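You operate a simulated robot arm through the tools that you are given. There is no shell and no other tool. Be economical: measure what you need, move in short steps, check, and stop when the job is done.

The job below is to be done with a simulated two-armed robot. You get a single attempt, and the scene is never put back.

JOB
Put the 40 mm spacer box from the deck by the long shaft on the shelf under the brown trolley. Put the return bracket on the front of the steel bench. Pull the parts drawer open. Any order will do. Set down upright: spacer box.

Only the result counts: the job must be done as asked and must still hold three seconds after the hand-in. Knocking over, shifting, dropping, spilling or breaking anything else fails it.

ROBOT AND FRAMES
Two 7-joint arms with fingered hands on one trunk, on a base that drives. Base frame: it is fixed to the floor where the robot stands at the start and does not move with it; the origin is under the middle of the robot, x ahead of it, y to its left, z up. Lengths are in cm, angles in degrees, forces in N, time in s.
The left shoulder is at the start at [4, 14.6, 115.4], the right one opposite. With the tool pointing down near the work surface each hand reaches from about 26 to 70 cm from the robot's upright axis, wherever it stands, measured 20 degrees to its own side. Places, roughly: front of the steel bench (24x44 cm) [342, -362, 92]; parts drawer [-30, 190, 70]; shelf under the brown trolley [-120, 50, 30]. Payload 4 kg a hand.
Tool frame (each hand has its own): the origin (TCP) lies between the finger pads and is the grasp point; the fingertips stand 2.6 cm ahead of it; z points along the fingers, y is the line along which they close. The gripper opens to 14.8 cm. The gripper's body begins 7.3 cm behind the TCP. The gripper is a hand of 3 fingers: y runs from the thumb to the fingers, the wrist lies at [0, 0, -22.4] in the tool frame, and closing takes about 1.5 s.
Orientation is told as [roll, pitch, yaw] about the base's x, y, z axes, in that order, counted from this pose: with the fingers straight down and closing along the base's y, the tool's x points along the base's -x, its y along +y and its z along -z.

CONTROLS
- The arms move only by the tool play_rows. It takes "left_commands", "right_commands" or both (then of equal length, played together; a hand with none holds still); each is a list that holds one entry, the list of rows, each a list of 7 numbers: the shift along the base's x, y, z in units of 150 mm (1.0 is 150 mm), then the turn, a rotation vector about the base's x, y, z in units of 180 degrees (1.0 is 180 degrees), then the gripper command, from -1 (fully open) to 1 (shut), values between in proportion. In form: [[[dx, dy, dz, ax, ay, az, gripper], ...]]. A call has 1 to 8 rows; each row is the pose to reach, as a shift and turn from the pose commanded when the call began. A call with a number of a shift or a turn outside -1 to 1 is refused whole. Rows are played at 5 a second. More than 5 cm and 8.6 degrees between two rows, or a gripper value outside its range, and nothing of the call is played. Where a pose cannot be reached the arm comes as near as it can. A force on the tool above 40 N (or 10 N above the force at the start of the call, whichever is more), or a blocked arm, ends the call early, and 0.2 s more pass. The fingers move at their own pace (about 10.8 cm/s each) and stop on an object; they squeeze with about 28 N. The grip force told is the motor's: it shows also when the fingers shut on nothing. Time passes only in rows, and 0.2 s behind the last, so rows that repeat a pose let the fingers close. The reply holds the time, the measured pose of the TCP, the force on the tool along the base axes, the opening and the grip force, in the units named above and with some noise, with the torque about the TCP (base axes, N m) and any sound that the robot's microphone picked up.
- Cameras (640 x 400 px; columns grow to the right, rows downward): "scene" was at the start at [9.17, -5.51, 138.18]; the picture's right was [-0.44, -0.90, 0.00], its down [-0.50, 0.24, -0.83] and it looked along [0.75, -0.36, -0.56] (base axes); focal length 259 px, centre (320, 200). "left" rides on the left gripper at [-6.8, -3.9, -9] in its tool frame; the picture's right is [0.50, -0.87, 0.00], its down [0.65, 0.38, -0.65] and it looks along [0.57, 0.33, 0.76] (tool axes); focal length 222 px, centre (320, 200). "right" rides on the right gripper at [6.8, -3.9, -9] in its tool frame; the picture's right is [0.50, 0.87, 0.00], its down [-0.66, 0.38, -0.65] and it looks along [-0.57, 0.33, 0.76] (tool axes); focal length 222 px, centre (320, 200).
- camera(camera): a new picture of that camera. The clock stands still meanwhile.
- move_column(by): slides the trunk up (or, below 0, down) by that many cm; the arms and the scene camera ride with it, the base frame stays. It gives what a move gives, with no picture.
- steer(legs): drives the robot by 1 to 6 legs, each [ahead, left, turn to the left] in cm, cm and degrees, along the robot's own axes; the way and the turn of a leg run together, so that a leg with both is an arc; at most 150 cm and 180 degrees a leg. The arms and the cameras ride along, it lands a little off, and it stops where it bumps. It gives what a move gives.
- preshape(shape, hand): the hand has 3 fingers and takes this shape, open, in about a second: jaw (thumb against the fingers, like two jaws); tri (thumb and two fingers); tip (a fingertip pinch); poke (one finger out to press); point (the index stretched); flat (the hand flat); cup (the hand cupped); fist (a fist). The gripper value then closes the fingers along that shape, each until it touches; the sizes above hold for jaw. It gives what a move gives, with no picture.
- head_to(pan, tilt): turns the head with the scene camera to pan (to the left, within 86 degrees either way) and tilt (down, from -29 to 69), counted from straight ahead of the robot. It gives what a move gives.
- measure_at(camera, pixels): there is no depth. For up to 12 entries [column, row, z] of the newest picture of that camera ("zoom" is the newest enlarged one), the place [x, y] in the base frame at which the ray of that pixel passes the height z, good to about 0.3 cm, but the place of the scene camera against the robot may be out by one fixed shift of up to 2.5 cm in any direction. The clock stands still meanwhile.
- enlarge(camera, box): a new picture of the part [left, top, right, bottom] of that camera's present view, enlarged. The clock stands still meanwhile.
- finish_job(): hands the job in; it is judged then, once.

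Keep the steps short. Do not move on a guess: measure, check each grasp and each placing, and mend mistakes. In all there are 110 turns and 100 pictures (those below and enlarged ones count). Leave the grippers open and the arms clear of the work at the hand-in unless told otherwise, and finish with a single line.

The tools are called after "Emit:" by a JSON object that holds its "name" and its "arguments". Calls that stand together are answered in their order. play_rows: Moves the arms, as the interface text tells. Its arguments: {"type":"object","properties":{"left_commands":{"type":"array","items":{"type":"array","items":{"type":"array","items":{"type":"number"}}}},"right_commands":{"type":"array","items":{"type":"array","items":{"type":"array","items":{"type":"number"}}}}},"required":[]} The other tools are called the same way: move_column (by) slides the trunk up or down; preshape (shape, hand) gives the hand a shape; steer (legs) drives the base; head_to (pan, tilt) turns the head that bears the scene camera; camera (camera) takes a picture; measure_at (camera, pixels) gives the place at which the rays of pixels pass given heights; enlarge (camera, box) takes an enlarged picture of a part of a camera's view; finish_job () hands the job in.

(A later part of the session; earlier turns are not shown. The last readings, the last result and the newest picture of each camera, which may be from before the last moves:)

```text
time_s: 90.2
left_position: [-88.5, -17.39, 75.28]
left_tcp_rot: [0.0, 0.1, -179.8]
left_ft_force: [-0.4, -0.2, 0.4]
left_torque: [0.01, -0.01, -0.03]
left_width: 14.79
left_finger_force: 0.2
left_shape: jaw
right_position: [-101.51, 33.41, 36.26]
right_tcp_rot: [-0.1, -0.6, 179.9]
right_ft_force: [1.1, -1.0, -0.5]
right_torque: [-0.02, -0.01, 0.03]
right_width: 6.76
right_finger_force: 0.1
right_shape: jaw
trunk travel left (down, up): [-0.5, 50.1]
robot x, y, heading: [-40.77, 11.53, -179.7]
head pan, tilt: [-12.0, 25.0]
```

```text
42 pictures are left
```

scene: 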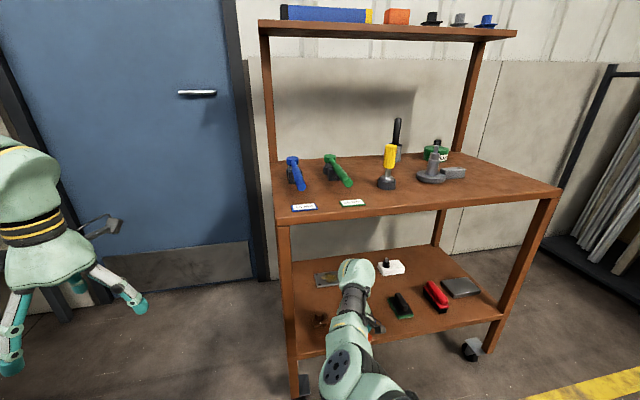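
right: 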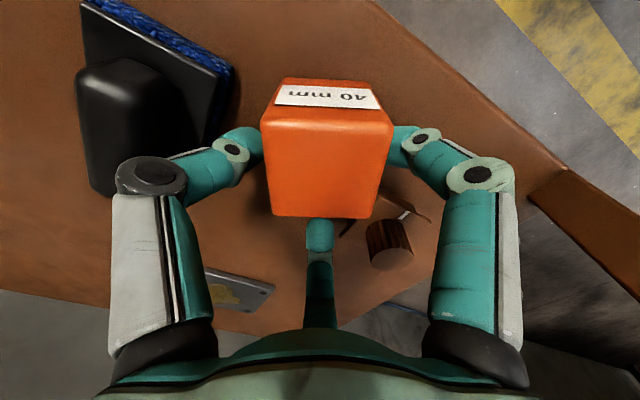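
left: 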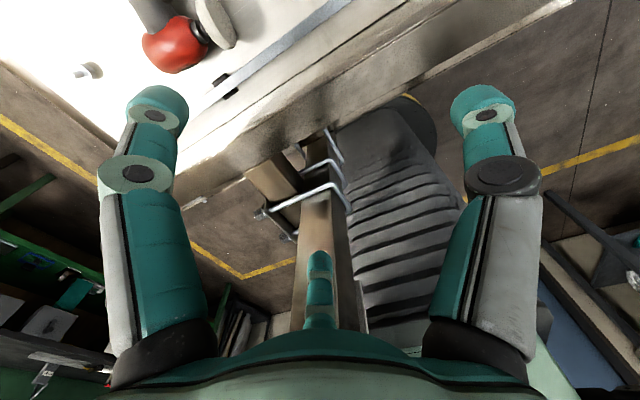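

The box stays on the shelf, free of the fingers. Rising 6 cm more and then backing straight out.

Emit:
{"name": "play_rows", "arguments": {"right_commands": [[[0, 0, 0.1, 0, 0, 0, 0.08], [0, 0, 0.2, 0, 0, 0, 0.08], [0, 0, 0.3, 0, 0, 0, 0.08], [0, 0, 0.4, 0, 0, 0, 0.08], [0, 0, 0.4, 0, 0, 0, 0.08]]]}}

Emit:
{"name": "steer", "arguments": {"legs": [[-30, 0, 0]]}}

Emit:
{"name": "enlarge", "arguments": {"camera": "scene", "box": [240, 200, 480, 350]}}

```text
time_s: 91.4
left_position: [-88.48, -17.33, 75.32]
left_tcp_rot: [0.0, 0.0, -179.8]
left_ft_force: [-0.5, -0.6, 0.4]
left_torque: [0.0, 0.01, 0.02]
left_width: 14.77
left_finger_force: 0.0
left_shape: jaw
right_position: [-101.69, 33.48, 42.33]
right_tcp_rot: [0.0, -0.7, 179.9]
right_ft_force: [-0.7, -0.5, 0.0]
right_torque: [0.0, -0.03, 0.02]
right_width: 6.75
right_finger_force: 0.0
right_shape: jaw
trunk travel left (down, up): [-0.5, 50.1]
robot x, y, heading: [-40.83, 11.45, -180.1]
head pan, tilt: [-12.0, 25.0]
```

```text
time_s: 93.5
left_position: [-58.49, -17.29, 75.25]
left_tcp_rot: [-0.1, 0.1, -179.9]
left_ft_force: [0.0, 0.3, -0.7]
left_torque: [-0.02, 0.01, -0.02]
left_width: 14.81
left_finger_force: 0.1
left_shape: jaw
right_position: [-71.48, 33.67, 42.4]
right_tcp_rot: [-0.1, -0.9, 179.6]
right_ft_force: [0.2, -0.4, -0.4]
right_torque: [0.0, 0.03, 0.02]
right_width: 6.74
right_finger_force: 0.1
right_shape: jaw
trunk travel left (down, up): [-0.5, 50.1]
robot x, y, heading: [-10.63, 11.66, 179.8]
head pan, tilt: [-12.0, 25.0]
```

```text
2.67 times, centred on (360, 275) of scene
```

zoom: 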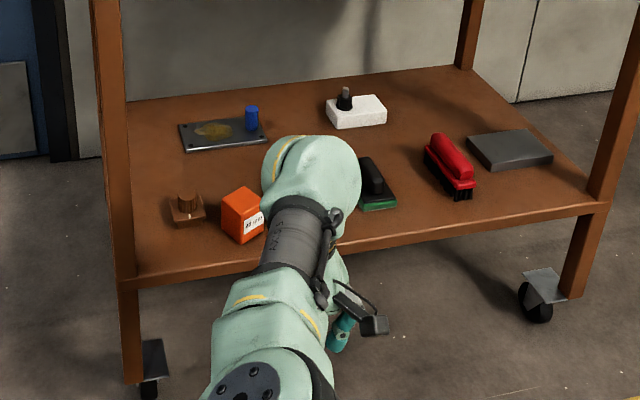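

The spacer box stands upright on the shelf with nothing disturbed. Now the drawer: raising the trunk, turning to face the bench (+y), and looking.

Emit:
{"name": "move_column", "arguments": {"by": 30}}

Emit:
{"name": "steer", "arguments": {"legs": [[0, 0, -90]]}}

Emit:
{"name": "steer", "arguments": {"legs": [[50, 15, 0]]}}

Emit:
{"name": "head_to", "arguments": {"pan": 0, "tilt": 30}}

Emit:
{"name": "camera", "arguments": {"camera": "scene"}}

```text
time_s: 96.5
left_position: [-58.6, -17.25, 105.16]
left_tcp_rot: [0.0, 0.1, -179.9]
left_ft_force: [0.1, -0.2, 0.4]
left_torque: [0.01, -0.04, 0.01]
left_width: 14.77
left_finger_force: 0.1
left_shape: jaw
right_position: [-71.53, 33.5, 72.29]
right_tcp_rot: [0.0, -0.7, 179.7]
right_ft_force: [-0.3, 0.4, 0.2]
right_torque: [0.0, 0.0, 0.0]
right_width: 6.77
right_finger_force: 0.1
right_shape: jaw
trunk travel left (down, up): [-30.5, 20.1]
robot x, y, heading: [-10.73, 11.95, 179.9]
head pan, tilt: [-12.0, 25.0]
```

```text
time_s: 100.7
left_position: [-39.73, 59.31, 105.18]
left_tcp_rot: [0.0, 0.1, 90.2]
left_ft_force: [0.6, 0.9, -0.6]
left_torque: [0.0, 0.0, 0.03]
left_width: 14.82
left_finger_force: 0.2
left_shape: jaw
right_position: [11.05, 72.42, 72.26]
right_tcp_rot: [0.0, -0.7, 89.9]
right_ft_force: [-0.2, 0.3, 1.2]
right_torque: [-0.02, -0.01, -0.01]
right_width: 6.77
right_finger_force: 0.1
right_shape: jaw
trunk travel left (down, up): [-30.5, 20.1]
robot x, y, heading: [-10.87, 11.9, 90.1]
head pan, tilt: [-12.0, 25.0]
```

```text
time_s: 103.7
left_position: [-54.86, 108.49, 105.26]
left_tcp_rot: [-0.1, 0.0, 90.1]
left_ft_force: [0.1, 0.3, 0.3]
left_torque: [0.01, 0.01, -0.01]
left_width: 14.77
left_finger_force: 0.0
left_shape: jaw
right_position: [-3.88, 121.51, 72.1]
right_tcp_rot: [0.0, -0.7, 89.7]
right_ft_force: [0.0, -0.5, -0.7]
right_torque: [-0.02, 0.01, -0.01]
right_width: 6.76
right_finger_force: 0.0
right_shape: jaw
trunk travel left (down, up): [-30.5, 20.1]
robot x, y, heading: [-25.97, 60.57, 90.0]
head pan, tilt: [-12.0, 25.0]
```

```text
time_s: 104.4
left_position: [-54.89, 108.53, 105.19]
left_tcp_rot: [0.1, 0.1, 90.1]
left_ft_force: [-0.2, -0.3, -0.7]
left_torque: [-0.01, 0.0, 0.04]
left_width: 14.77
left_finger_force: 0.0
left_shape: jaw
right_position: [-3.99, 121.55, 72.27]
right_tcp_rot: [0.0, -0.7, 89.7]
right_ft_force: [0.0, 0.0, 0.1]
right_torque: [-0.02, 0.0, 0.03]
right_width: 6.78
right_finger_force: 0.1
right_shape: jaw
trunk travel left (down, up): [-30.5, 20.1]
robot x, y, heading: [-26.21, 60.54, 90.1]
head pan, tilt: [0.0, 30.0]
```

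```text
40 pictures are left
```

scene: 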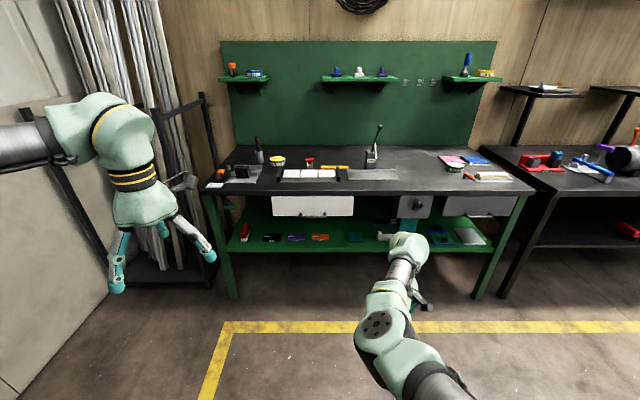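

Enlarging the bench's drawer fronts.

Emit:
{"name": "enlarge", "arguments": {"camera": "scene", "box": [230, 170, 530, 270]}}

Emit:
{"name": "measure_at", "arguments": {"camera": "scene", "pixels": [[272, 205, 70], [353, 205, 70], [400, 207, 70], [430, 207, 70], [440, 207, 70], [515, 207, 70], [313, 215, 66], [205, 190, 78], [530, 190, 78]]}}

```text
2.13 times, centred on (380, 220) of scene
```

zoom: 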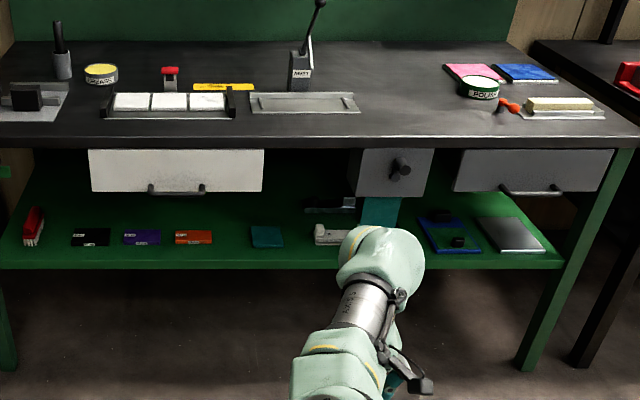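

```text
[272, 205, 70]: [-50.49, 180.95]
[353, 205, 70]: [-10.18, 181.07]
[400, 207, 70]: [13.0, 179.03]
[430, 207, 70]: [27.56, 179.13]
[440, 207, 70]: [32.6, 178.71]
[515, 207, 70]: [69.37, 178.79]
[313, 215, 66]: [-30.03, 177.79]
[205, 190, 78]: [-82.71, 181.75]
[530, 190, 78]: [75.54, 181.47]
```

The white drawer (centre x≈-30) is the parts drawer, with a bar handle at about [-30,178,66]. I'll orient the left hand to point forward with vertical closing (two calls), extending it, while pulling the right hand back and up.

Emit:
{"name": "play_rows", "arguments": {"left_commands": [[[0, 0.1, 0, 0.0216, -0.0216, 0.0308, -1], [0, 0.25, 0, 0.0431, -0.0431, 0.0616, -1], [0, 0.4, 0, 0.0647, -0.0647, 0.0924, -1], [0, 0.5, -0.05, 0.0863, -0.0863, 0.1231, -1], [0, 0.6, -0.1, 0.1078, -0.1078, 0.1539, -1], [0, 0.7, -0.15, 0.1294, -0.1294, 0.1847, -1], [0, 0.8, -0.2, 0.1509, -0.1509, 0.2155, -1]]], "right_commands": [[[0, 0, 0.15, 0, 0, 0, -1], [0, -0.1, 0.3, 0, 0, 0, -1], [0.1, -0.2, 0.45, 0, 0, 0, -1], [0.2, -0.35, 0.6, 0, 0, 0, -1], [0.3, -0.5, 0.75, 0, 0, 0, -1], [0.4, -0.65, 0.9, 0, 0, 0, -1], [0.5, -0.8, 1, 0, 0, 0, -1]]]}}

Emit:
{"name": "play_rows", "arguments": {"left_commands": [[[0, 0.05, 0, 0.0216, -0.0216, 0.0308, -1], [0, 0.1, 0, 0.0431, -0.0431, 0.0616, -1], [0, 0.15, 0, 0.0647, -0.0647, 0.0924, -1], [0, 0.2, -0.05, 0.0863, -0.0863, 0.1231, -1], [0, 0.2, -0.1, 0.1078, -0.1078, 0.1539, -1], [0, 0.2, -0.15, 0.1294, -0.1294, 0.1847, -1], [0, 0.2, -0.2, 0.1509, -0.1509, 0.2155, -1], [0, 0.2, -0.2, 0.1509, -0.1509, 0.2155, -1]]]}}

Emit:
{"name": "camera", "arguments": {"camera": "left"}}

```text
time_s: 106.0
left_position: [-54.81, 120.56, 102.18]
left_tcp_rot: [-35.2, -14.9, 135.0]
left_ft_force: [0.2, 0.8, -0.3]
left_torque: [0.0, -0.04, -0.02]
left_width: 14.77
left_finger_force: 0.0
left_shape: jaw
right_position: [4.13, 109.89, 87.14]
right_tcp_rot: [0.0, -0.7, 89.7]
right_ft_force: [0.0, -0.2, 0.7]
right_torque: [-0.01, -0.01, 0.0]
right_width: 14.8
right_finger_force: 0.1
right_shape: jaw
right hand out of reach, approached as far as the arm can: row 7
trunk travel left (down, up): [-30.5, 20.1]
robot x, y, heading: [-26.23, 60.71, 89.9]
head pan, tilt: [0.0, 30.0]
```

```text
time_s: 107.8
left_position: [-55.41, 123.14, 99.58]
left_tcp_rot: [-68.0, -2.7, 166.8]
left_ft_force: [-1.9, -0.1, 0.6]
left_torque: [-0.06, -0.05, -0.15]
left_width: 14.78
left_finger_force: 0.1
left_shape: jaw
left hand out of reach, approached as far as the arm can: row 6, 7, 8
right_position: [4.1, 109.93, 87.14]
right_tcp_rot: [0.0, -0.7, 89.7]
right_ft_force: [0.2, -0.6, -0.4]
right_torque: [-0.01, -0.01, -0.02]
right_width: 14.82
right_finger_force: 0.1
right_shape: jaw
trunk travel left (down, up): [-30.5, 20.1]
robot x, y, heading: [-25.92, 60.92, 90.0]
head pan, tilt: [0.0, 30.0]
```

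```text
38 pictures are left
```

left: 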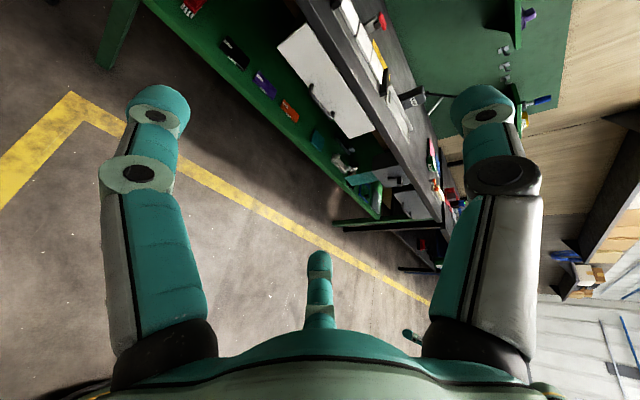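

Close to the needed orientation (yaw 13° short). Lowering the trunk 29 cm brings the shoulder nearer the handle height, then I'll refine.

Emit:
{"name": "move_column", "arguments": {"by": -29}}

Emit:
{"name": "play_rows", "arguments": {"left_commands": [[[0, 0, 0, 0, 0, 0, -1], [0, 0, 0, 0, 0, 0.01, -1], [0, 0, 0, 0, 0, 0.02, -1], [0, 0, 0, 0, 0, 0.02, -1]]]}}

Emit:
{"name": "steer", "arguments": {"legs": [[28, -16, 0]]}}

Emit:
{"name": "camera", "arguments": {"camera": "left"}}

Emit:
{"name": "head_to", "arguments": {"pan": 15, "tilt": 30}}

Emit:
{"name": "camera", "arguments": {"camera": "scene"}}

```text
time_s: 110.7
left_position: [-55.41, 123.12, 70.78]
left_tcp_rot: [-68.3, -2.3, 166.8]
left_ft_force: [-0.3, 0.9, -0.1]
left_torque: [-0.02, 0.02, 0.0]
left_width: 14.8
left_finger_force: 0.0
left_shape: jaw
right_position: [3.99, 109.78, 58.22]
right_tcp_rot: [0.0, -0.7, 89.7]
right_ft_force: [0.2, 0.8, -0.4]
right_torque: [0.0, 0.05, 0.03]
right_width: 14.78
right_finger_force: 0.1
right_shape: jaw
trunk travel left (down, up): [-1.5, 49.1]
robot x, y, heading: [-25.97, 60.93, 90.0]
head pan, tilt: [0.0, 30.0]
```

```text
time_s: 111.7
left_position: [-55.55, 123.11, 70.64]
left_tcp_rot: [-68.1, -2.4, 166.8]
left_ft_force: [0.3, 0.1, 0.4]
left_torque: [-0.02, -0.03, 0.01]
left_width: 14.82
left_finger_force: 0.1
left_shape: jaw
left hand out of reach, approached as far as the arm can: row 3, 4
right_position: [4.12, 109.95, 58.26]
right_tcp_rot: [-0.1, -0.6, 89.7]
right_ft_force: [0.3, 0.1, 0.0]
right_torque: [0.03, -0.01, -0.01]
right_width: 14.8
right_finger_force: 0.1
right_shape: jaw
trunk travel left (down, up): [-1.5, 49.1]
robot x, y, heading: [-25.68, 60.77, 90.2]
head pan, tilt: [0.0, 30.0]
```

```text
time_s: 113.9
left_position: [-39.17, 151.22, 70.71]
left_tcp_rot: [-68.1, -2.4, 166.7]
left_ft_force: [-0.5, 0.1, 0.4]
left_torque: [-0.01, -0.02, -0.02]
left_width: 14.79
left_finger_force: 0.1
left_shape: jaw
right_position: [20.37, 137.93, 58.34]
right_tcp_rot: [0.0, -0.7, 89.6]
right_ft_force: [0.2, -0.2, 1.0]
right_torque: [0.0, -0.01, 0.04]
right_width: 14.8
right_finger_force: 0.0
right_shape: jaw
trunk travel left (down, up): [-1.5, 49.1]
robot x, y, heading: [-9.84, 88.64, 89.7]
head pan, tilt: [0.0, 30.0]
```

```text
37 pictures are left
```

left: 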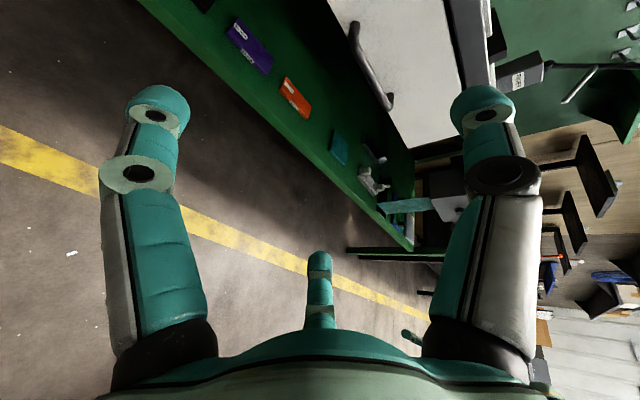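

```text
time_s: 114.7
left_position: [-39.29, 151.25, 70.77]
left_tcp_rot: [-68.1, -2.4, 166.7]
left_ft_force: [-0.2, -0.5, 0.6]
left_torque: [-0.03, -0.04, -0.02]
left_width: 14.79
left_finger_force: 0.0
left_shape: jaw
right_position: [20.41, 137.83, 58.3]
right_tcp_rot: [-0.1, -0.7, 89.5]
right_ft_force: [-0.5, 0.2, -0.4]
right_torque: [0.03, 0.0, 0.0]
right_width: 14.77
right_finger_force: 0.2
right_shape: jaw
trunk travel left (down, up): [-1.5, 49.1]
robot x, y, heading: [-9.97, 88.66, 90.1]
head pan, tilt: [15.0, 30.0]
```

```text
36 pictures are left
```

scene: 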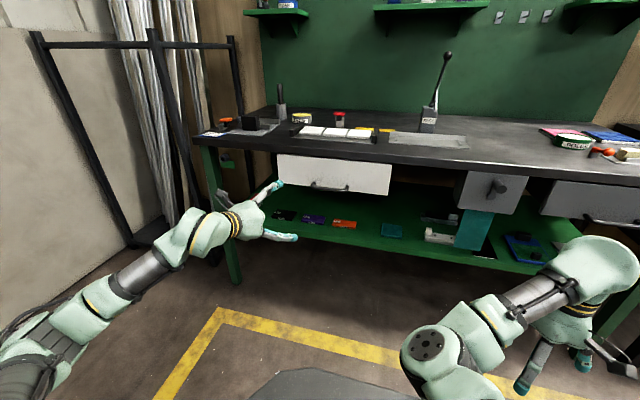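

Measuring the handle in both views.

Emit:
{"name": "measure_at", "arguments": {"camera": "left", "pixels": [[353, 25, 66], [388, 105, 66], [353, 25, 63], [388, 105, 63], [353, 25, 69], [388, 105, 69]]}}

Emit:
{"name": "measure_at", "arguments": {"camera": "scene", "pixels": [[312, 186, 66], [348, 191, 66], [312, 186, 63], [348, 191, 63], [312, 186, 69], [348, 191, 69], [277, 181, 63], [390, 195, 63]]}}

Emit:
{"name": "enlarge", "arguments": {"camera": "scene", "box": [220, 140, 420, 260]}}

```text
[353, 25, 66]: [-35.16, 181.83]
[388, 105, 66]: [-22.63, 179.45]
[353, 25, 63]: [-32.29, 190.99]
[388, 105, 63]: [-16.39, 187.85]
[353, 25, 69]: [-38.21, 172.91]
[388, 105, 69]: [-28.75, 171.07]
```

```text
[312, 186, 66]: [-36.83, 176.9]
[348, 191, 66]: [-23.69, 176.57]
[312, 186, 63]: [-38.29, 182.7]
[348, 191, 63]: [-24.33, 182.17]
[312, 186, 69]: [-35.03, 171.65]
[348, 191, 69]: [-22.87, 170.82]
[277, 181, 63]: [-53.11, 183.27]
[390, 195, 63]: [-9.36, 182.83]
```

```text
3.20 times, centred on (320, 200) of scene
```

zoom: 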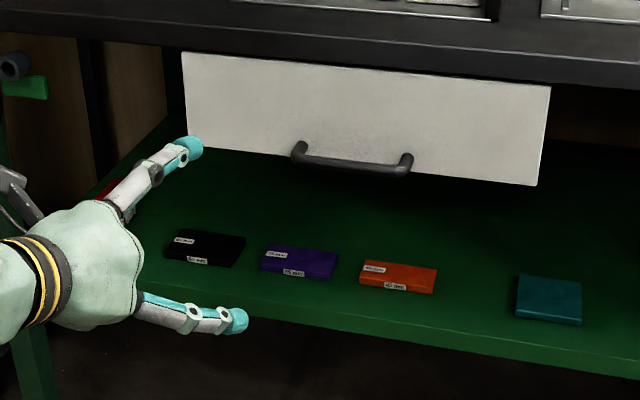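

Handle ≈[-30,178.4,66.7], bar spanning x -36…-23. Closing the left hand to ~7 cm, and moving closer for a second look.

Emit:
{"name": "play_rows", "arguments": {"left_commands": [[[0, 0, 0, 0, 0, 0, 0.05], [0, 0, -0.1, 0, 0, 0, 0.05], [0, 0, -0.2, 0, 0, 0, 0.05], [0, 0, -0.2, 0, 0, 0, 0.05]]]}}

Emit:
{"name": "steer", "arguments": {"legs": [[12, -7, 0]]}}

Emit:
{"name": "camera", "arguments": {"camera": "left"}}

```text
time_s: 115.7
left_position: [-39.83, 151.06, 68.82]
left_tcp_rot: [-68.1, -2.4, 166.7]
left_ft_force: [-0.1, 0.4, 0.2]
left_torque: [-0.03, 0.01, -0.03]
left_width: 7.08
left_finger_force: 0.0
left_shape: jaw
left hand out of reach, approached as far as the arm can: row 2, 3, 4
right_position: [20.41, 137.82, 58.26]
right_tcp_rot: [-0.1, -0.7, 89.5]
right_ft_force: [0.2, -0.2, 0.5]
right_torque: [0.04, 0.01, -0.02]
right_width: 14.8
right_finger_force: 0.0
right_shape: jaw
trunk travel left (down, up): [-1.5, 49.1]
robot x, y, heading: [-9.79, 88.75, 89.5]
head pan, tilt: [15.0, 30.0]
```

```text
time_s: 117.0
left_position: [-32.43, 163.19, 68.87]
left_tcp_rot: [-68.1, -2.5, 166.6]
left_ft_force: [1.0, 0.7, -1.1]
left_torque: [0.02, 0.03, -0.02]
left_width: 7.07
left_finger_force: 0.1
left_shape: jaw
right_position: [27.6, 149.93, 58.26]
right_tcp_rot: [-0.1, -0.8, 89.5]
right_ft_force: [0.5, -0.2, -0.9]
right_torque: [0.0, 0.01, -0.01]
right_width: 14.79
right_finger_force: 0.1
right_shape: jaw
trunk travel left (down, up): [-1.5, 49.1]
robot x, y, heading: [-2.92, 101.2, 89.9]
head pan, tilt: [15.0, 30.0]
```

```text
34 pictures are left
```

left: 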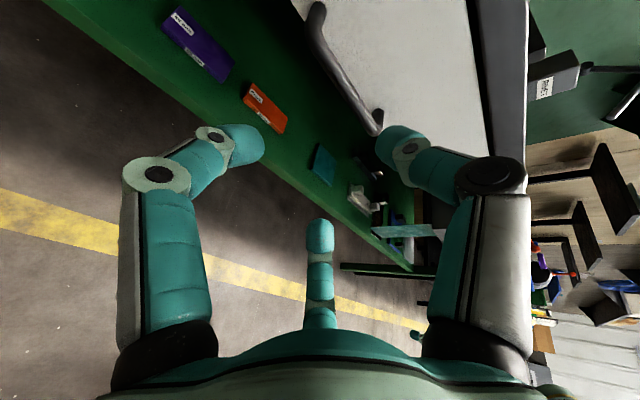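

Emit:
{"name": "measure_at", "arguments": {"camera": "left", "pixels": [[313, 15, 64], [313, 15, 66], [313, 15, 68], [377, 125, 64], [377, 125, 66], [377, 125, 68], [345, 78, 66], [345, 78, 68]]}}

```text
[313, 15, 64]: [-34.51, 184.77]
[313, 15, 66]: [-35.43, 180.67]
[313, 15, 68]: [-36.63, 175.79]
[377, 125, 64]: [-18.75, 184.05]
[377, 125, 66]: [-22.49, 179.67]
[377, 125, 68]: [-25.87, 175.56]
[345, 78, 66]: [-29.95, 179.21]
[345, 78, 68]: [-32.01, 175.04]
```

Bar at about [-29,179.3,66.4]. Lowering the trunk 1.4 cm, nudging the left hand toward the line of the handle, and raising the right hand well clear of the bench front.

Emit:
{"name": "move_column", "arguments": {"by": -1.4}}

Emit:
{"name": "play_rows", "arguments": {"left_commands": [[[0.05, 0, 0, 0, 0, 0, 0.05], [0.1, 0, 0, 0, 0, 0, 0.05], [0.15, 0, -0.03, 0, 0, 0, 0.05], [0.2, 0, -0.06, 0, 0, 0, 0.05], [0.2, 0, -0.06, 0, 0, 0, 0.05]]], "right_commands": [[[0, -0.05, 0.2, 0, 0, 0, -1], [0, -0.1, 0.4, 0, 0, 0, -1], [0, -0.1, 0.6, 0, 0, 0, -1], [0, -0.1, 0.8, 0, 0, 0, -1], [0, -0.1, 1, 0, 0, 0, -1]]]}}

Emit:
{"name": "play_rows", "arguments": {"right_commands": [[[0, 0, 0.2, 0, 0, 0, -1], [0, 0, 0.4, 0, 0, 0, -1], [0, 0, 0.6, 0, 0, 0, -1], [0, 0, 0.8, 0, 0, 0, -1], [0, 0, 0.95, 0, 0, 0, -1]]]}}

```text
time_s: 117.6
left_position: [-32.58, 163.31, 67.56]
left_tcp_rot: [-68.2, -2.3, 166.6]
left_ft_force: [1.0, 0.0, -0.1]
left_torque: [0.0, 0.0, -0.02]
left_width: 7.03
left_finger_force: 0.0
left_shape: jaw
right_position: [27.53, 149.75, 56.86]
right_tcp_rot: [-0.1, -0.9, 89.3]
right_ft_force: [-0.4, 0.5, -0.8]
right_torque: [0.01, -0.02, 0.0]
right_width: 14.77
right_finger_force: 0.1
right_shape: jaw
trunk travel left (down, up): [-0.1, 50.5]
robot x, y, heading: [-2.59, 100.64, 90.0]
head pan, tilt: [15.0, 30.0]
```

```text
time_s: 118.8
left_position: [-32.45, 163.22, 67.58]
left_tcp_rot: [-68.2, -2.4, 166.6]
left_ft_force: [-0.1, -0.4, -0.8]
left_torque: [-0.01, 0.01, 0.01]
left_width: 7.07
left_finger_force: 0.1
left_shape: jaw
left hand out of reach, approached as far as the arm can: row 1, 2, 3, 4, 5
right_position: [29.61, 149.56, 70.92]
right_tcp_rot: [-0.1, -0.6, 89.4]
right_ft_force: [-0.8, 0.4, -0.3]
right_torque: [-0.03, 0.02, -0.03]
right_width: 14.81
right_finger_force: 0.0
right_shape: jaw
right hand out of reach, approached as far as the arm can: row 1, 2, 3, 4, 5
trunk travel left (down, up): [-0.1, 50.5]
robot x, y, heading: [-2.23, 100.83, 89.5]
head pan, tilt: [15.0, 30.0]
```

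```text
time_s: 120.0
left_position: [-32.57, 163.16, 67.58]
left_tcp_rot: [-68.0, -2.5, 166.6]
left_ft_force: [0.6, -0.4, -1.3]
left_torque: [-0.02, 0.0, 0.01]
left_width: 7.05
left_finger_force: 0.1
left_shape: jaw
right_position: [29.64, 149.67, 85.35]
right_tcp_rot: [-0.1, -0.8, 89.5]
right_ft_force: [0.4, 0.2, 0.2]
right_torque: [0.03, 0.03, -0.04]
right_width: 14.8
right_finger_force: 0.0
right_shape: jaw
trunk travel left (down, up): [-0.1, 50.5]
robot x, y, heading: [-2.4, 100.43, 89.7]
head pan, tilt: [15.0, 30.0]
```

Loosening the yaw by 5° to free the joint, lowering 1.1 cm, then driving 11 cm ahead and 2.5 right for a look.

Emit:
{"name": "play_rows", "arguments": {"left_commands": [[[0, 0, 0, 0, 0, -0.015, 0.05], [0, 0, -0.04, 0, 0, -0.03, 0.05], [0, 0, -0.075, 0, 0, -0.03, 0.05], [0, 0, -0.075, 0, 0, -0.03, 0.05]]]}}

Emit:
{"name": "steer", "arguments": {"legs": [[11, -2.5, 0]]}}

Emit:
{"name": "camera", "arguments": {"camera": "left"}}

Emit:
{"name": "camera", "arguments": {"camera": "scene"}}

```text
time_s: 121.0
left_position: [-32.54, 163.21, 66.36]
left_tcp_rot: [-68.1, -2.4, 161.2]
left_ft_force: [0.0, 0.3, 0.0]
left_torque: [-0.01, -0.02, 0.0]
left_width: 7.07
left_finger_force: 0.1
left_shape: jaw
right_position: [29.64, 149.63, 85.35]
right_tcp_rot: [0.0, -0.7, 89.3]
right_ft_force: [0.6, -0.1, 0.1]
right_torque: [0.04, 0.01, 0.0]
right_width: 14.81
right_finger_force: 0.1
right_shape: jaw
trunk travel left (down, up): [-0.1, 50.5]
robot x, y, heading: [-2.28, 100.86, 89.4]
head pan, tilt: [15.0, 30.0]
```

```text
time_s: 122.2
left_position: [-30.14, 174.27, 66.31]
left_tcp_rot: [-68.0, -2.4, 161.2]
left_ft_force: [0.0, 0.8, -0.6]
left_torque: [-0.02, 0.01, -0.02]
left_width: 7.06
left_finger_force: 0.0
left_shape: jaw
right_position: [32.12, 160.77, 85.06]
right_tcp_rot: [0.0, -0.7, 89.5]
right_ft_force: [0.6, -0.2, 0.2]
right_torque: [0.0, -0.01, -0.01]
right_width: 14.82
right_finger_force: 0.1
right_shape: jaw
trunk travel left (down, up): [-0.1, 50.5]
robot x, y, heading: [0.03, 112.09, 89.7]
head pan, tilt: [15.0, 30.0]
```

```text
33 pictures are left
```

left: 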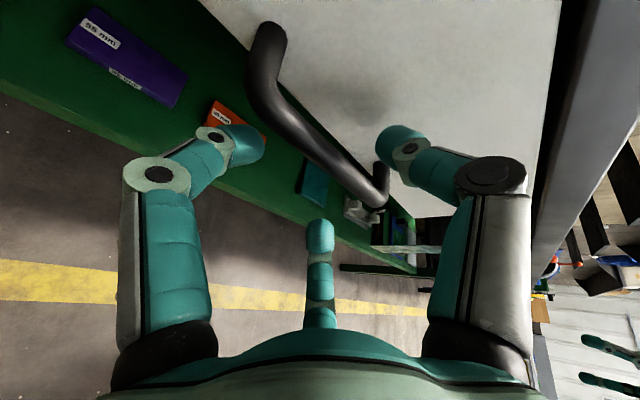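

```text
32 pictures are left
```

scene: 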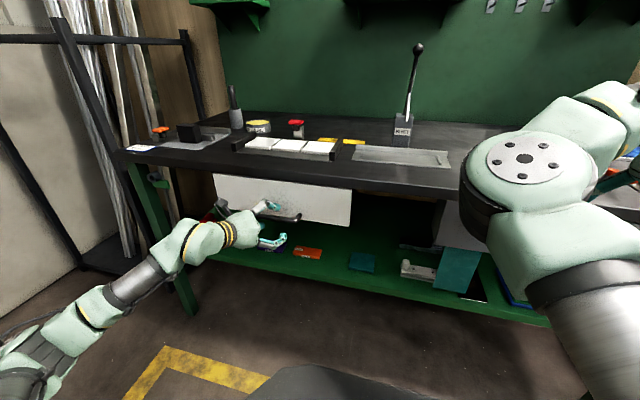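

The bar passes between thumb (above) and fingers (below). Driving 4.6 cm further to bring it to the grasp point, then closing.

Emit:
{"name": "steer", "arguments": {"legs": [[4.6, 0, 0]]}}

Emit:
{"name": "camera", "arguments": {"camera": "left"}}

```text
time_s: 123.2
left_position: [-29.87, 176.93, 66.59]
left_tcp_rot: [-68.2, -2.3, 160.9]
left_ft_force: [-2.2, -13.3, -1.9]
left_torque: [0.21, -0.04, -0.02]
left_width: 6.37
left_finger_force: 0.0
left_shape: jaw
right_position: [31.93, 164.13, 85.33]
right_tcp_rot: [-0.1, -0.8, 89.7]
right_ft_force: [0.3, 0.1, -0.2]
right_torque: [0.02, 0.02, -0.01]
right_width: 14.76
right_finger_force: 0.1
right_shape: jaw
trunk travel left (down, up): [-0.1, 50.5]
robot x, y, heading: [-0.42, 115.16, 90.0]
head pan, tilt: [15.0, 30.0]
stopped in leg 1: the force on the tool passed its limit (the readings are from after the stop); the commanded pose is now the measured one
```

```text
31 pictures are left
```

left: 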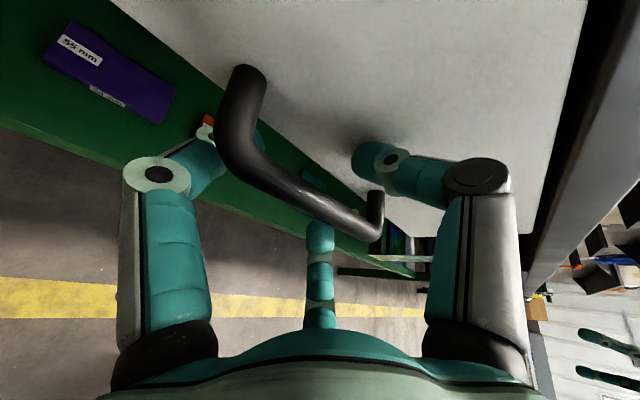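

The fingertips touch the drawer front and the bar is inside the hand. Closing.

Emit:
{"name": "play_rows", "arguments": {"left_commands": [[[0, -0.02, 0, 0, 0, 0, 0.2], [0, -0.03, 0, 0, 0, 0, 0.4], [0, -0.03, 0, 0, 0, 0, 0.6], [0, -0.03, 0, 0, 0, 0, 0.8], [0, -0.03, 0, 0, 0, 0, 1], [0, -0.03, 0, 0, 0, 0, 1], [0, -0.03, 0, 0, 0, 0, 1], [0, -0.03, 0, 0, 0, 0, 1]]]}}

Emit:
{"name": "camera", "arguments": {"camera": "left"}}

```text
time_s: 125.0
left_position: [-29.77, 176.75, 66.55]
left_tcp_rot: [-68.4, -2.4, 160.8]
left_ft_force: [-2.2, 1.3, -1.3]
left_torque: [0.03, -0.2, 0.04]
left_width: 0.0
left_finger_force: 28.3
left_shape: jaw
right_position: [31.95, 164.01, 85.28]
right_tcp_rot: [0.0, -0.7, 89.5]
right_ft_force: [0.2, 0.8, 0.1]
right_torque: [-0.04, -0.01, -0.01]
right_width: 14.78
right_finger_force: 0.0
right_shape: jaw
trunk travel left (down, up): [-0.1, 50.5]
robot x, y, heading: [0.2, 115.16, 90.2]
head pan, tilt: [15.0, 30.0]
```

```text
30 pictures are left
```

left: 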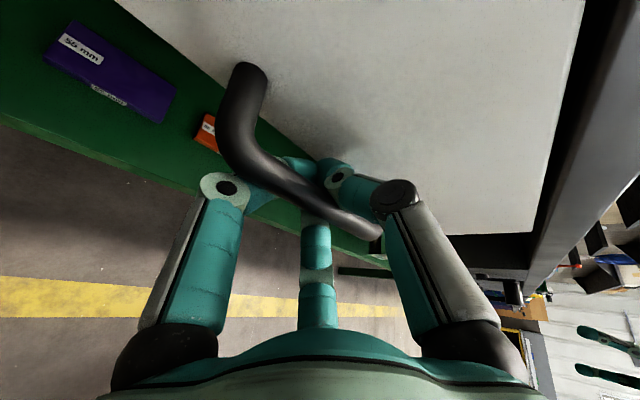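

The fingers have shut behind the bar — a hook around it. Pulling by driving back slowly.

Emit:
{"name": "steer", "arguments": {"legs": [[-8, 0, 0]]}}

Emit:
{"name": "camera", "arguments": {"camera": "scene"}}

```text
time_s: 126.0
left_position: [-29.87, 168.96, 66.64]
left_tcp_rot: [-68.4, -2.4, 160.7]
left_ft_force: [-0.7, 2.0, -2.7]
left_torque: [-0.01, -0.21, 0.1]
left_width: 0.0
left_finger_force: 27.9
left_shape: jaw
right_position: [32.0, 156.03, 85.24]
right_tcp_rot: [-0.2, -0.7, 89.6]
right_ft_force: [0.3, -0.9, 0.2]
right_torque: [-0.01, -0.01, -0.02]
right_width: 14.81
right_finger_force: 0.1
right_shape: jaw
trunk travel left (down, up): [-0.1, 50.5]
robot x, y, heading: [-0.32, 107.45, 90.1]
head pan, tilt: [15.0, 30.0]
```

```text
29 pictures are left
```

scene: 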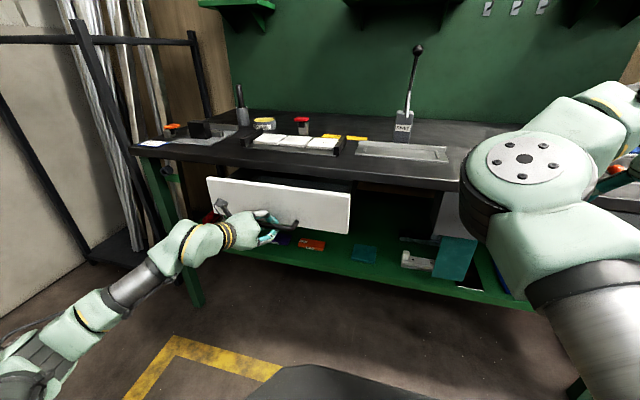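

The drawer is coming out. Pulling another 14 cm.

Emit:
{"name": "steer", "arguments": {"legs": [[-14, 0, 0]]}}

Emit:
{"name": "camera", "arguments": {"camera": "scene"}}

```text
time_s: 127.3
left_position: [-29.79, 154.82, 66.59]
left_tcp_rot: [-68.3, -2.5, 160.7]
left_ft_force: [-0.6, 0.8, -3.0]
left_torque: [-0.02, -0.24, 0.08]
left_width: 0.0
left_finger_force: 28.1
left_shape: jaw
right_position: [31.96, 141.96, 85.19]
right_tcp_rot: [-0.1, -0.7, 89.6]
right_ft_force: [-0.1, -1.0, -0.6]
right_torque: [0.0, 0.01, 0.02]
right_width: 14.81
right_finger_force: 0.1
right_shape: jaw
trunk travel left (down, up): [-0.1, 50.5]
robot x, y, heading: [-0.43, 93.13, 89.8]
head pan, tilt: [15.0, 30.0]
```

```text
28 pictures are left
```

scene: 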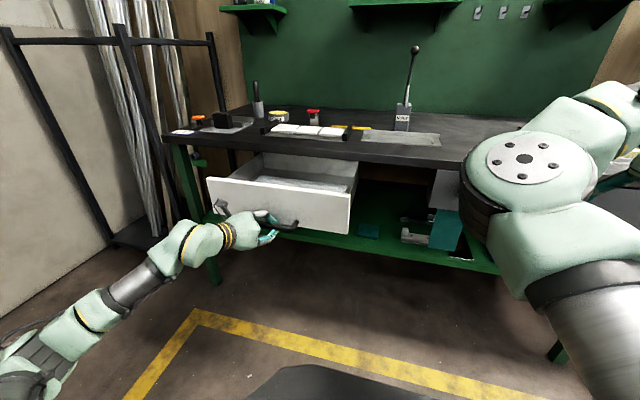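

Open about 22 cm. A further 5 cm, then release and back away.

Emit:
{"name": "steer", "arguments": {"legs": [[-5, 0, 0]]}}

Emit:
{"name": "play_rows", "arguments": {"left_commands": [[[0, 0.01, 0, 0, 0, 0, 0.6], [0, 0.02, 0, 0, 0, 0, 0.3], [0, 0.02, 0, 0, 0, 0, 0.1], [0, 0.02, 0, 0, 0, 0, 0.0], [0, 0.02, 0, 0, 0, 0, 0.0], [0, 0.02, 0, 0, 0, 0, 0.0]]]}}

Emit:
{"name": "camera", "arguments": {"camera": "left"}}

```text
time_s: 128.3
left_position: [-29.99, 150.63, 66.38]
left_tcp_rot: [-68.4, -2.4, 161.0]
left_ft_force: [1.1, 6.1, -0.2]
left_torque: [-0.08, -0.18, 0.14]
left_width: 0.01
left_finger_force: 28.2
left_shape: jaw
right_position: [32.22, 137.63, 85.29]
right_tcp_rot: [-0.2, -0.8, 89.6]
right_ft_force: [0.2, 0.6, 0.3]
right_torque: [-0.01, 0.01, 0.02]
right_width: 14.81
right_finger_force: 0.0
right_shape: jaw
trunk travel left (down, up): [-0.1, 50.5]
robot x, y, heading: [-0.39, 88.46, 89.9]
head pan, tilt: [15.0, 30.0]
stopped in leg 1: the force on the tool passed its limit (the readings are from after the stop); the commanded pose is now the measured one
```

```text
time_s: 129.7
left_position: [-30.06, 150.9, 66.36]
left_tcp_rot: [-68.3, -2.3, 161.0]
left_ft_force: [-0.2, -1.6, 0.2]
left_torque: [0.05, -0.02, 0.03]
left_width: 7.24
left_finger_force: 0.0
left_shape: jaw
right_position: [32.01, 137.54, 85.2]
right_tcp_rot: [-0.1, -0.8, 89.6]
right_ft_force: [0.4, -0.4, -0.1]
right_torque: [0.02, -0.05, 0.02]
right_width: 14.77
right_finger_force: 0.1
right_shape: jaw
trunk travel left (down, up): [-0.1, 50.5]
robot x, y, heading: [-0.24, 88.6, 90.1]
head pan, tilt: [15.0, 30.0]
```

```text
27 pictures are left
```

left: 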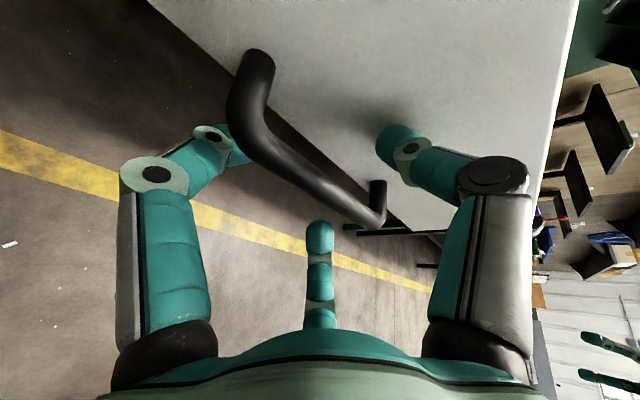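

Drawer is at its stop, fingers open. Backing away 30 cm, raising the trunk, and checking inside the drawer (the bracket might be anywhere).

Emit:
{"name": "steer", "arguments": {"legs": [[-30, 0, 0]]}}

Emit:
{"name": "move_column", "arguments": {"by": 40}}

Emit:
{"name": "head_to", "arguments": {"pan": 10, "tilt": 35}}

Emit:
{"name": "enlarge", "arguments": {"camera": "scene", "box": [160, 60, 560, 310]}}

```text
time_s: 131.8
left_position: [-30.19, 120.8, 66.51]
left_tcp_rot: [-68.3, -2.4, 161.0]
left_ft_force: [0.4, 0.3, -0.7]
left_torque: [-0.01, 0.01, -0.01]
left_width: 7.36
left_finger_force: 0.0
left_shape: jaw
right_position: [31.74, 107.61, 85.33]
right_tcp_rot: [-0.1, -1.0, 89.7]
right_ft_force: [-0.6, -0.1, 0.2]
right_torque: [-0.01, 0.01, 0.01]
right_width: 14.78
right_finger_force: 0.1
right_shape: jaw
trunk travel left (down, up): [-0.1, 50.5]
robot x, y, heading: [-0.29, 58.59, 89.9]
head pan, tilt: [15.0, 30.0]
```

```text
time_s: 135.6
left_position: [-30.1, 120.78, 106.29]
left_tcp_rot: [-68.3, -2.3, 161.1]
left_ft_force: [0.9, 0.0, 0.2]
left_torque: [-0.02, 0.0, 0.05]
left_width: 7.34
left_finger_force: 0.0
left_shape: jaw
right_position: [31.82, 107.55, 125.08]
right_tcp_rot: [-0.1, -0.7, 89.8]
right_ft_force: [0.7, 1.3, 0.1]
right_torque: [0.04, -0.02, -0.01]
right_width: 14.79
right_finger_force: 0.1
right_shape: jaw
trunk travel left (down, up): [-40.1, 10.5]
robot x, y, heading: [-0.44, 58.37, 89.7]
head pan, tilt: [15.0, 30.0]
```

```text
time_s: 136.3
left_position: [-30.24, 120.77, 106.36]
left_tcp_rot: [-68.3, -2.5, 161.1]
left_ft_force: [0.2, -0.1, -0.1]
left_torque: [0.02, -0.01, -0.02]
left_width: 7.36
left_finger_force: 0.2
left_shape: jaw
right_position: [31.8, 107.58, 125.23]
right_tcp_rot: [-0.1, -0.6, 89.7]
right_ft_force: [0.3, -0.1, -1.2]
right_torque: [0.02, 0.01, -0.02]
right_width: 14.83
right_finger_force: 0.0
right_shape: jaw
trunk travel left (down, up): [-40.1, 10.5]
robot x, y, heading: [-0.59, 58.68, 89.9]
head pan, tilt: [10.0, 35.0]
```

```text
1.60 times, centred on (360, 185) of scene
```

zoom: 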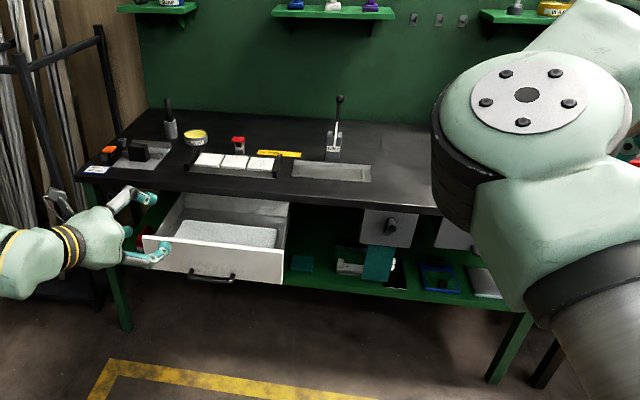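

Drawer is fully open and clear. Now restoring the left hand to pointing down (two calls) before driving off.

Emit:
{"name": "play_rows", "arguments": {"left_commands": [[[0, -0.05, 0, -0.0272, 0.0195, -0.0287, -1], [0, -0.1, 0, -0.0545, 0.0389, -0.0573, -1], [0, -0.15, 0, -0.0817, 0.0584, -0.086, -1], [0, -0.2, 0, -0.109, 0.0778, -0.1147, -1], [0, -0.25, 0, -0.1362, 0.0973, -0.1433, -1], [0, -0.3, 0, -0.1635, 0.1168, -0.172, -1]]]}}

Emit:
{"name": "play_rows", "arguments": {"left_commands": [[[0, -0.1, 0, -0.0272, 0.0195, -0.0287, -1], [0, -0.2, 0, -0.0545, 0.0389, -0.0573, -1], [0, -0.3, 0, -0.0817, 0.0584, -0.086, -1], [0, -0.4, 0, -0.109, 0.0778, -0.1147, -1], [0, -0.5, 0, -0.1362, 0.0973, -0.1433, -1], [0, -0.6, 0, -0.1635, 0.1168, -0.172, -1]]]}}

Emit:
{"name": "steer", "arguments": {"legs": [[0, 45, 0]]}}

Emit:
{"name": "steer", "arguments": {"legs": [[-60, 0, 0], [0, 0, -90], [0, 0, -90]]}}

Emit:
{"name": "head_to", "arguments": {"pan": 0, "tilt": 15}}

Emit:
{"name": "camera", "arguments": {"camera": "scene"}}

```text
time_s: 137.7
left_position: [-30.24, 116.31, 106.36]
left_tcp_rot: [-32.4, -2.2, 127.6]
left_ft_force: [0.3, 0.2, -0.1]
left_torque: [0.03, -0.04, -0.02]
left_width: 14.79
left_finger_force: 0.0
left_shape: jaw
right_position: [31.72, 107.62, 124.99]
right_tcp_rot: [-0.1, -0.8, 89.7]
right_ft_force: [0.3, 0.2, -0.1]
right_torque: [0.02, 0.01, 0.02]
right_width: 14.78
right_finger_force: 0.1
right_shape: jaw
trunk travel left (down, up): [-40.1, 10.5]
robot x, y, heading: [-0.32, 58.68, 89.9]
head pan, tilt: [10.0, 35.0]
```

```text
time_s: 139.1
left_position: [-30.04, 107.26, 106.33]
left_tcp_rot: [-1.7, 16.5, 99.5]
left_ft_force: [1.5, -0.5, 0.7]
left_torque: [0.0, 0.01, 0.04]
left_width: 14.79
left_finger_force: 0.1
left_shape: jaw
right_position: [31.96, 107.7, 125.14]
right_tcp_rot: [-0.1, -0.7, 89.7]
right_ft_force: [0.2, 0.9, 0.1]
right_torque: [0.03, 0.01, 0.0]
right_width: 14.78
right_finger_force: 0.0
right_shape: jaw
trunk travel left (down, up): [-40.1, 10.5]
robot x, y, heading: [-0.59, 58.7, 89.9]
head pan, tilt: [10.0, 35.0]
```

```text
time_s: 141.8
left_position: [-75.01, 107.51, 106.33]
left_tcp_rot: [-1.9, 16.4, 99.4]
left_ft_force: [-0.2, 0.6, 0.1]
left_torque: [0.03, 0.01, -0.01]
left_width: 14.76
left_finger_force: 0.1
left_shape: jaw
right_position: [-13.14, 107.6, 125.24]
right_tcp_rot: [0.1, -0.8, 89.6]
right_ft_force: [-0.1, 0.9, -0.3]
right_torque: [0.03, 0.03, 0.03]
right_width: 14.82
right_finger_force: 0.0
right_shape: jaw
trunk travel left (down, up): [-40.1, 10.5]
robot x, y, heading: [-45.34, 58.7, 89.8]
head pan, tilt: [10.0, 35.0]
```

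```text
time_s: 152.8
left_position: [-15.33, -49.38, 106.23]
left_tcp_rot: [-1.7, 16.5, -80.3]
left_ft_force: [-0.7, 0.1, 0.1]
left_torque: [0.0, 0.02, -0.01]
left_width: 14.78
left_finger_force: 0.1
left_shape: jaw
right_position: [-77.51, -49.86, 125.16]
right_tcp_rot: [0.0, -0.8, -90.2]
right_ft_force: [0.2, 0.3, 0.6]
right_torque: [0.04, -0.02, -0.01]
right_width: 14.78
right_finger_force: 0.1
right_shape: jaw
trunk travel left (down, up): [-40.1, 10.5]
robot x, y, heading: [-45.74, -0.89, -89.8]
head pan, tilt: [10.0, 35.0]
```

```text
time_s: 153.7
left_position: [-15.34, -49.41, 106.21]
left_tcp_rot: [-1.8, 16.5, -80.4]
left_ft_force: [0.2, -0.1, -1.2]
left_torque: [0.04, 0.06, -0.02]
left_width: 14.79
left_finger_force: 0.0
left_shape: jaw
right_position: [-77.36, -49.84, 125.21]
right_tcp_rot: [-0.2, -0.8, -90.2]
right_ft_force: [0.0, 0.2, 0.4]
right_torque: [-0.02, 0.01, 0.0]
right_width: 14.8
right_finger_force: 0.1
right_shape: jaw
trunk travel left (down, up): [-40.1, 10.5]
robot x, y, heading: [-45.22, -0.87, -89.8]
head pan, tilt: [0.0, 15.0]
```

```text
25 pictures are left
```

scene: 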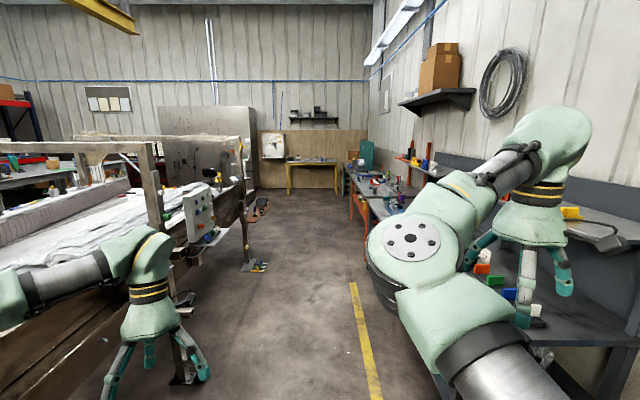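

A clear aisle runs ahead. Measuring floor points along the route: conveyor foot, cabinet, right benches, yellow bench.

Emit:
{"name": "measure_at", "arguments": {"camera": "scene", "pixels": [[250, 270, 0], [182, 382, 0], [258, 188, 0], [352, 220, 0], [292, 194, 0], [330, 193, 0], [246, 215, 0], [365, 245, 0], [375, 380, 0], [352, 285, 0]]}}

Emit:
{"name": "enlarge", "arguments": {"camera": "scene", "box": [100, 120, 420, 320]}}

```text
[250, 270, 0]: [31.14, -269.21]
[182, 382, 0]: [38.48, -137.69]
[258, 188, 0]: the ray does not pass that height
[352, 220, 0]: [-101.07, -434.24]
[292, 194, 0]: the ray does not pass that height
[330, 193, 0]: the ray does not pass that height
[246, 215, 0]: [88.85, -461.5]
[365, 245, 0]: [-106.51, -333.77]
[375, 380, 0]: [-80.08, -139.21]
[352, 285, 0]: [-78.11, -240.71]
```

```text
2.00 times, centred on (260, 220) of scene
```

zoom: 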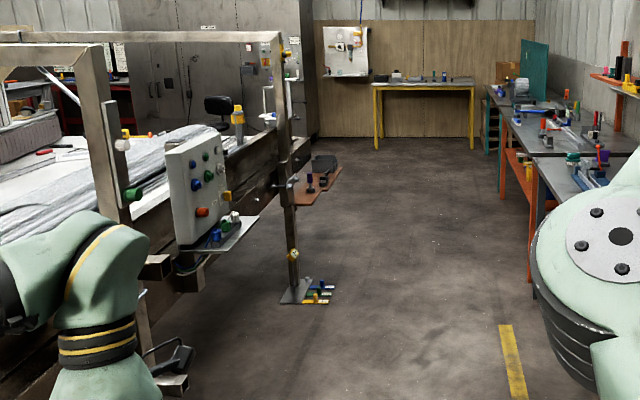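

Route looks open along x≈-43. Driving 150 + 90 cm ahead, then looking to the left.

Emit:
{"name": "steer", "arguments": {"legs": [[150, 0, 0], [90, 0, 0]]}}

Emit:
{"name": "head_to", "arguments": {"pan": 40, "tilt": 15}}

Emit:
{"name": "camera", "arguments": {"camera": "scene"}}

```text
time_s: 165.4
left_position: [-12.86, -289.35, 106.35]
left_tcp_rot: [-1.8, 16.5, -79.8]
left_ft_force: [-0.1, 0.3, 0.0]
left_torque: [0.0, 0.0, 0.01]
left_width: 14.81
left_finger_force: 0.0
left_shape: jaw
right_position: [-74.74, -290.49, 125.17]
right_tcp_rot: [0.0, -0.9, -89.5]
right_ft_force: [-0.4, -0.7, 0.1]
right_torque: [0.01, -0.02, 0.03]
right_width: 14.77
right_finger_force: 0.0
right_shape: jaw
trunk travel left (down, up): [-40.1, 10.5]
robot x, y, heading: [-43.26, -241.6, -89.4]
head pan, tilt: [0.0, 15.0]
```

```text
time_s: 166.5
left_position: [-12.82, -289.42, 106.35]
left_tcp_rot: [-1.9, 16.5, -79.7]
left_ft_force: [0.1, -0.1, 0.5]
left_torque: [-0.01, 0.01, -0.01]
left_width: 14.79
left_finger_force: 0.1
left_shape: jaw
right_position: [-74.87, -290.61, 125.14]
right_tcp_rot: [-0.2, -0.9, -89.4]
right_ft_force: [1.4, -0.3, -0.1]
right_torque: [0.01, 0.03, 0.04]
right_width: 14.79
right_finger_force: 0.0
right_shape: jaw
trunk travel left (down, up): [-40.1, 10.5]
robot x, y, heading: [-43.6, -241.25, -89.3]
head pan, tilt: [40.0, 15.0]
```

```text
23 pictures are left
```

scene: 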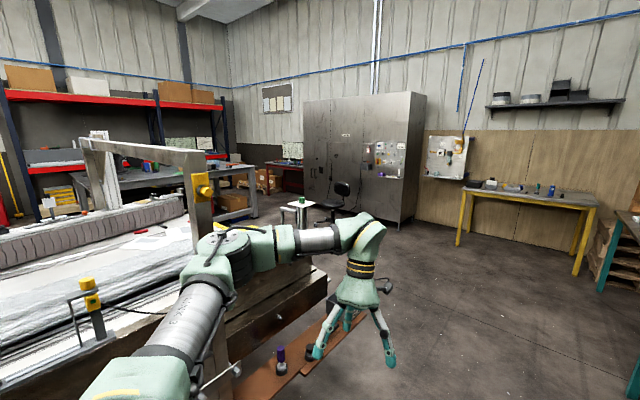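

The conveyor ends just ahead; the steel bench is at (100–255,180) beyond. Measuring obstacles: conveyor corner, small white table, stool, bench legs.

Emit:
{"name": "measure_at", "arguments": {"camera": "scene", "pixels": [[328, 293, 50], [290, 228, 0], [330, 222, 0], [400, 228, 0], [258, 217, 0], [228, 237, 0], [187, 205, 88], [457, 245, 0]]}}

Emit:
{"name": "enlarge", "arguments": {"camera": "scene", "box": [60, 130, 380, 330]}}

```text
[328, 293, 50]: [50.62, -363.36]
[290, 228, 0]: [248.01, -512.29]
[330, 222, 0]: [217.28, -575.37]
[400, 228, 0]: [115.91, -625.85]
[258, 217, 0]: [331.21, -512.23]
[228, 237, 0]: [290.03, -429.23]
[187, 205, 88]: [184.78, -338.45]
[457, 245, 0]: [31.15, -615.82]
```

```text
2.00 times, centred on (220, 230) of scene
```

zoom: 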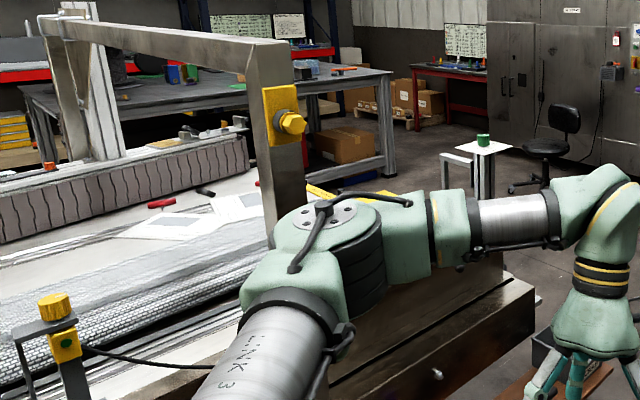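

Corridor between the conveyor end (y≈-365) and the small table (y≈-512): I'll go to y≈-432, turn left, and advance.

Emit:
{"name": "steer", "arguments": {"legs": [[150, 0, 0], [40, 0, 0], [0, 0, 90], [110, 0, 0]]}}

Emit:
{"name": "head_to", "arguments": {"pan": 20, "tilt": 20}}

Emit:
{"name": "camera", "arguments": {"camera": "scene"}}

```text
time_s: 185.1
left_position: [115.58, -401.52, 106.34]
left_tcp_rot: [-1.9, 16.5, 9.6]
left_ft_force: [0.3, 1.0, -0.2]
left_torque: [0.02, 0.02, 0.0]
left_width: 14.81
left_finger_force: 0.0
left_shape: jaw
right_position: [115.88, -463.59, 125.32]
right_tcp_rot: [-0.1, -0.9, -0.2]
right_ft_force: [-0.3, 1.0, -0.2]
right_torque: [0.0, -0.02, 0.01]
right_width: 14.81
right_finger_force: 0.0
right_shape: jaw
trunk travel left (down, up): [-40.1, 10.5]
robot x, y, heading: [67.24, -431.55, 0.0]
head pan, tilt: [40.0, 15.0]
```

```text
time_s: 185.9
left_position: [115.45, -401.6, 106.4]
left_tcp_rot: [-1.7, 16.5, 9.5]
left_ft_force: [-0.6, 0.9, -0.1]
left_torque: [0.02, 0.03, 0.0]
left_width: 14.77
left_finger_force: 0.0
left_shape: jaw
right_position: [116.0, -463.58, 125.2]
right_tcp_rot: [-0.1, -0.9, -0.3]
right_ft_force: [1.2, -0.5, 1.0]
right_torque: [-0.02, 0.05, 0.0]
right_width: 14.79
right_finger_force: 0.0
right_shape: jaw
trunk travel left (down, up): [-40.1, 10.5]
robot x, y, heading: [67.14, -431.86, -0.2]
head pan, tilt: [20.0, 20.0]
```

```text
21 pictures are left
```

scene: 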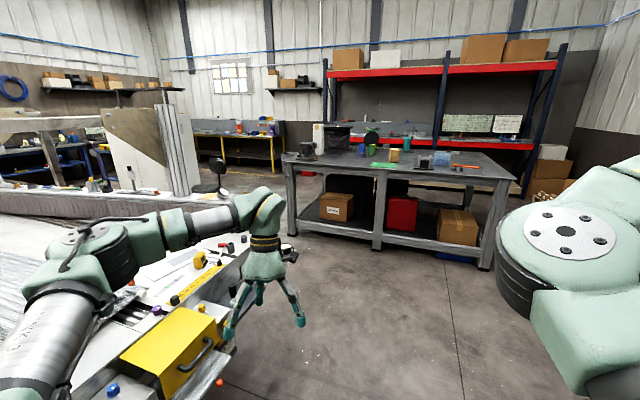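

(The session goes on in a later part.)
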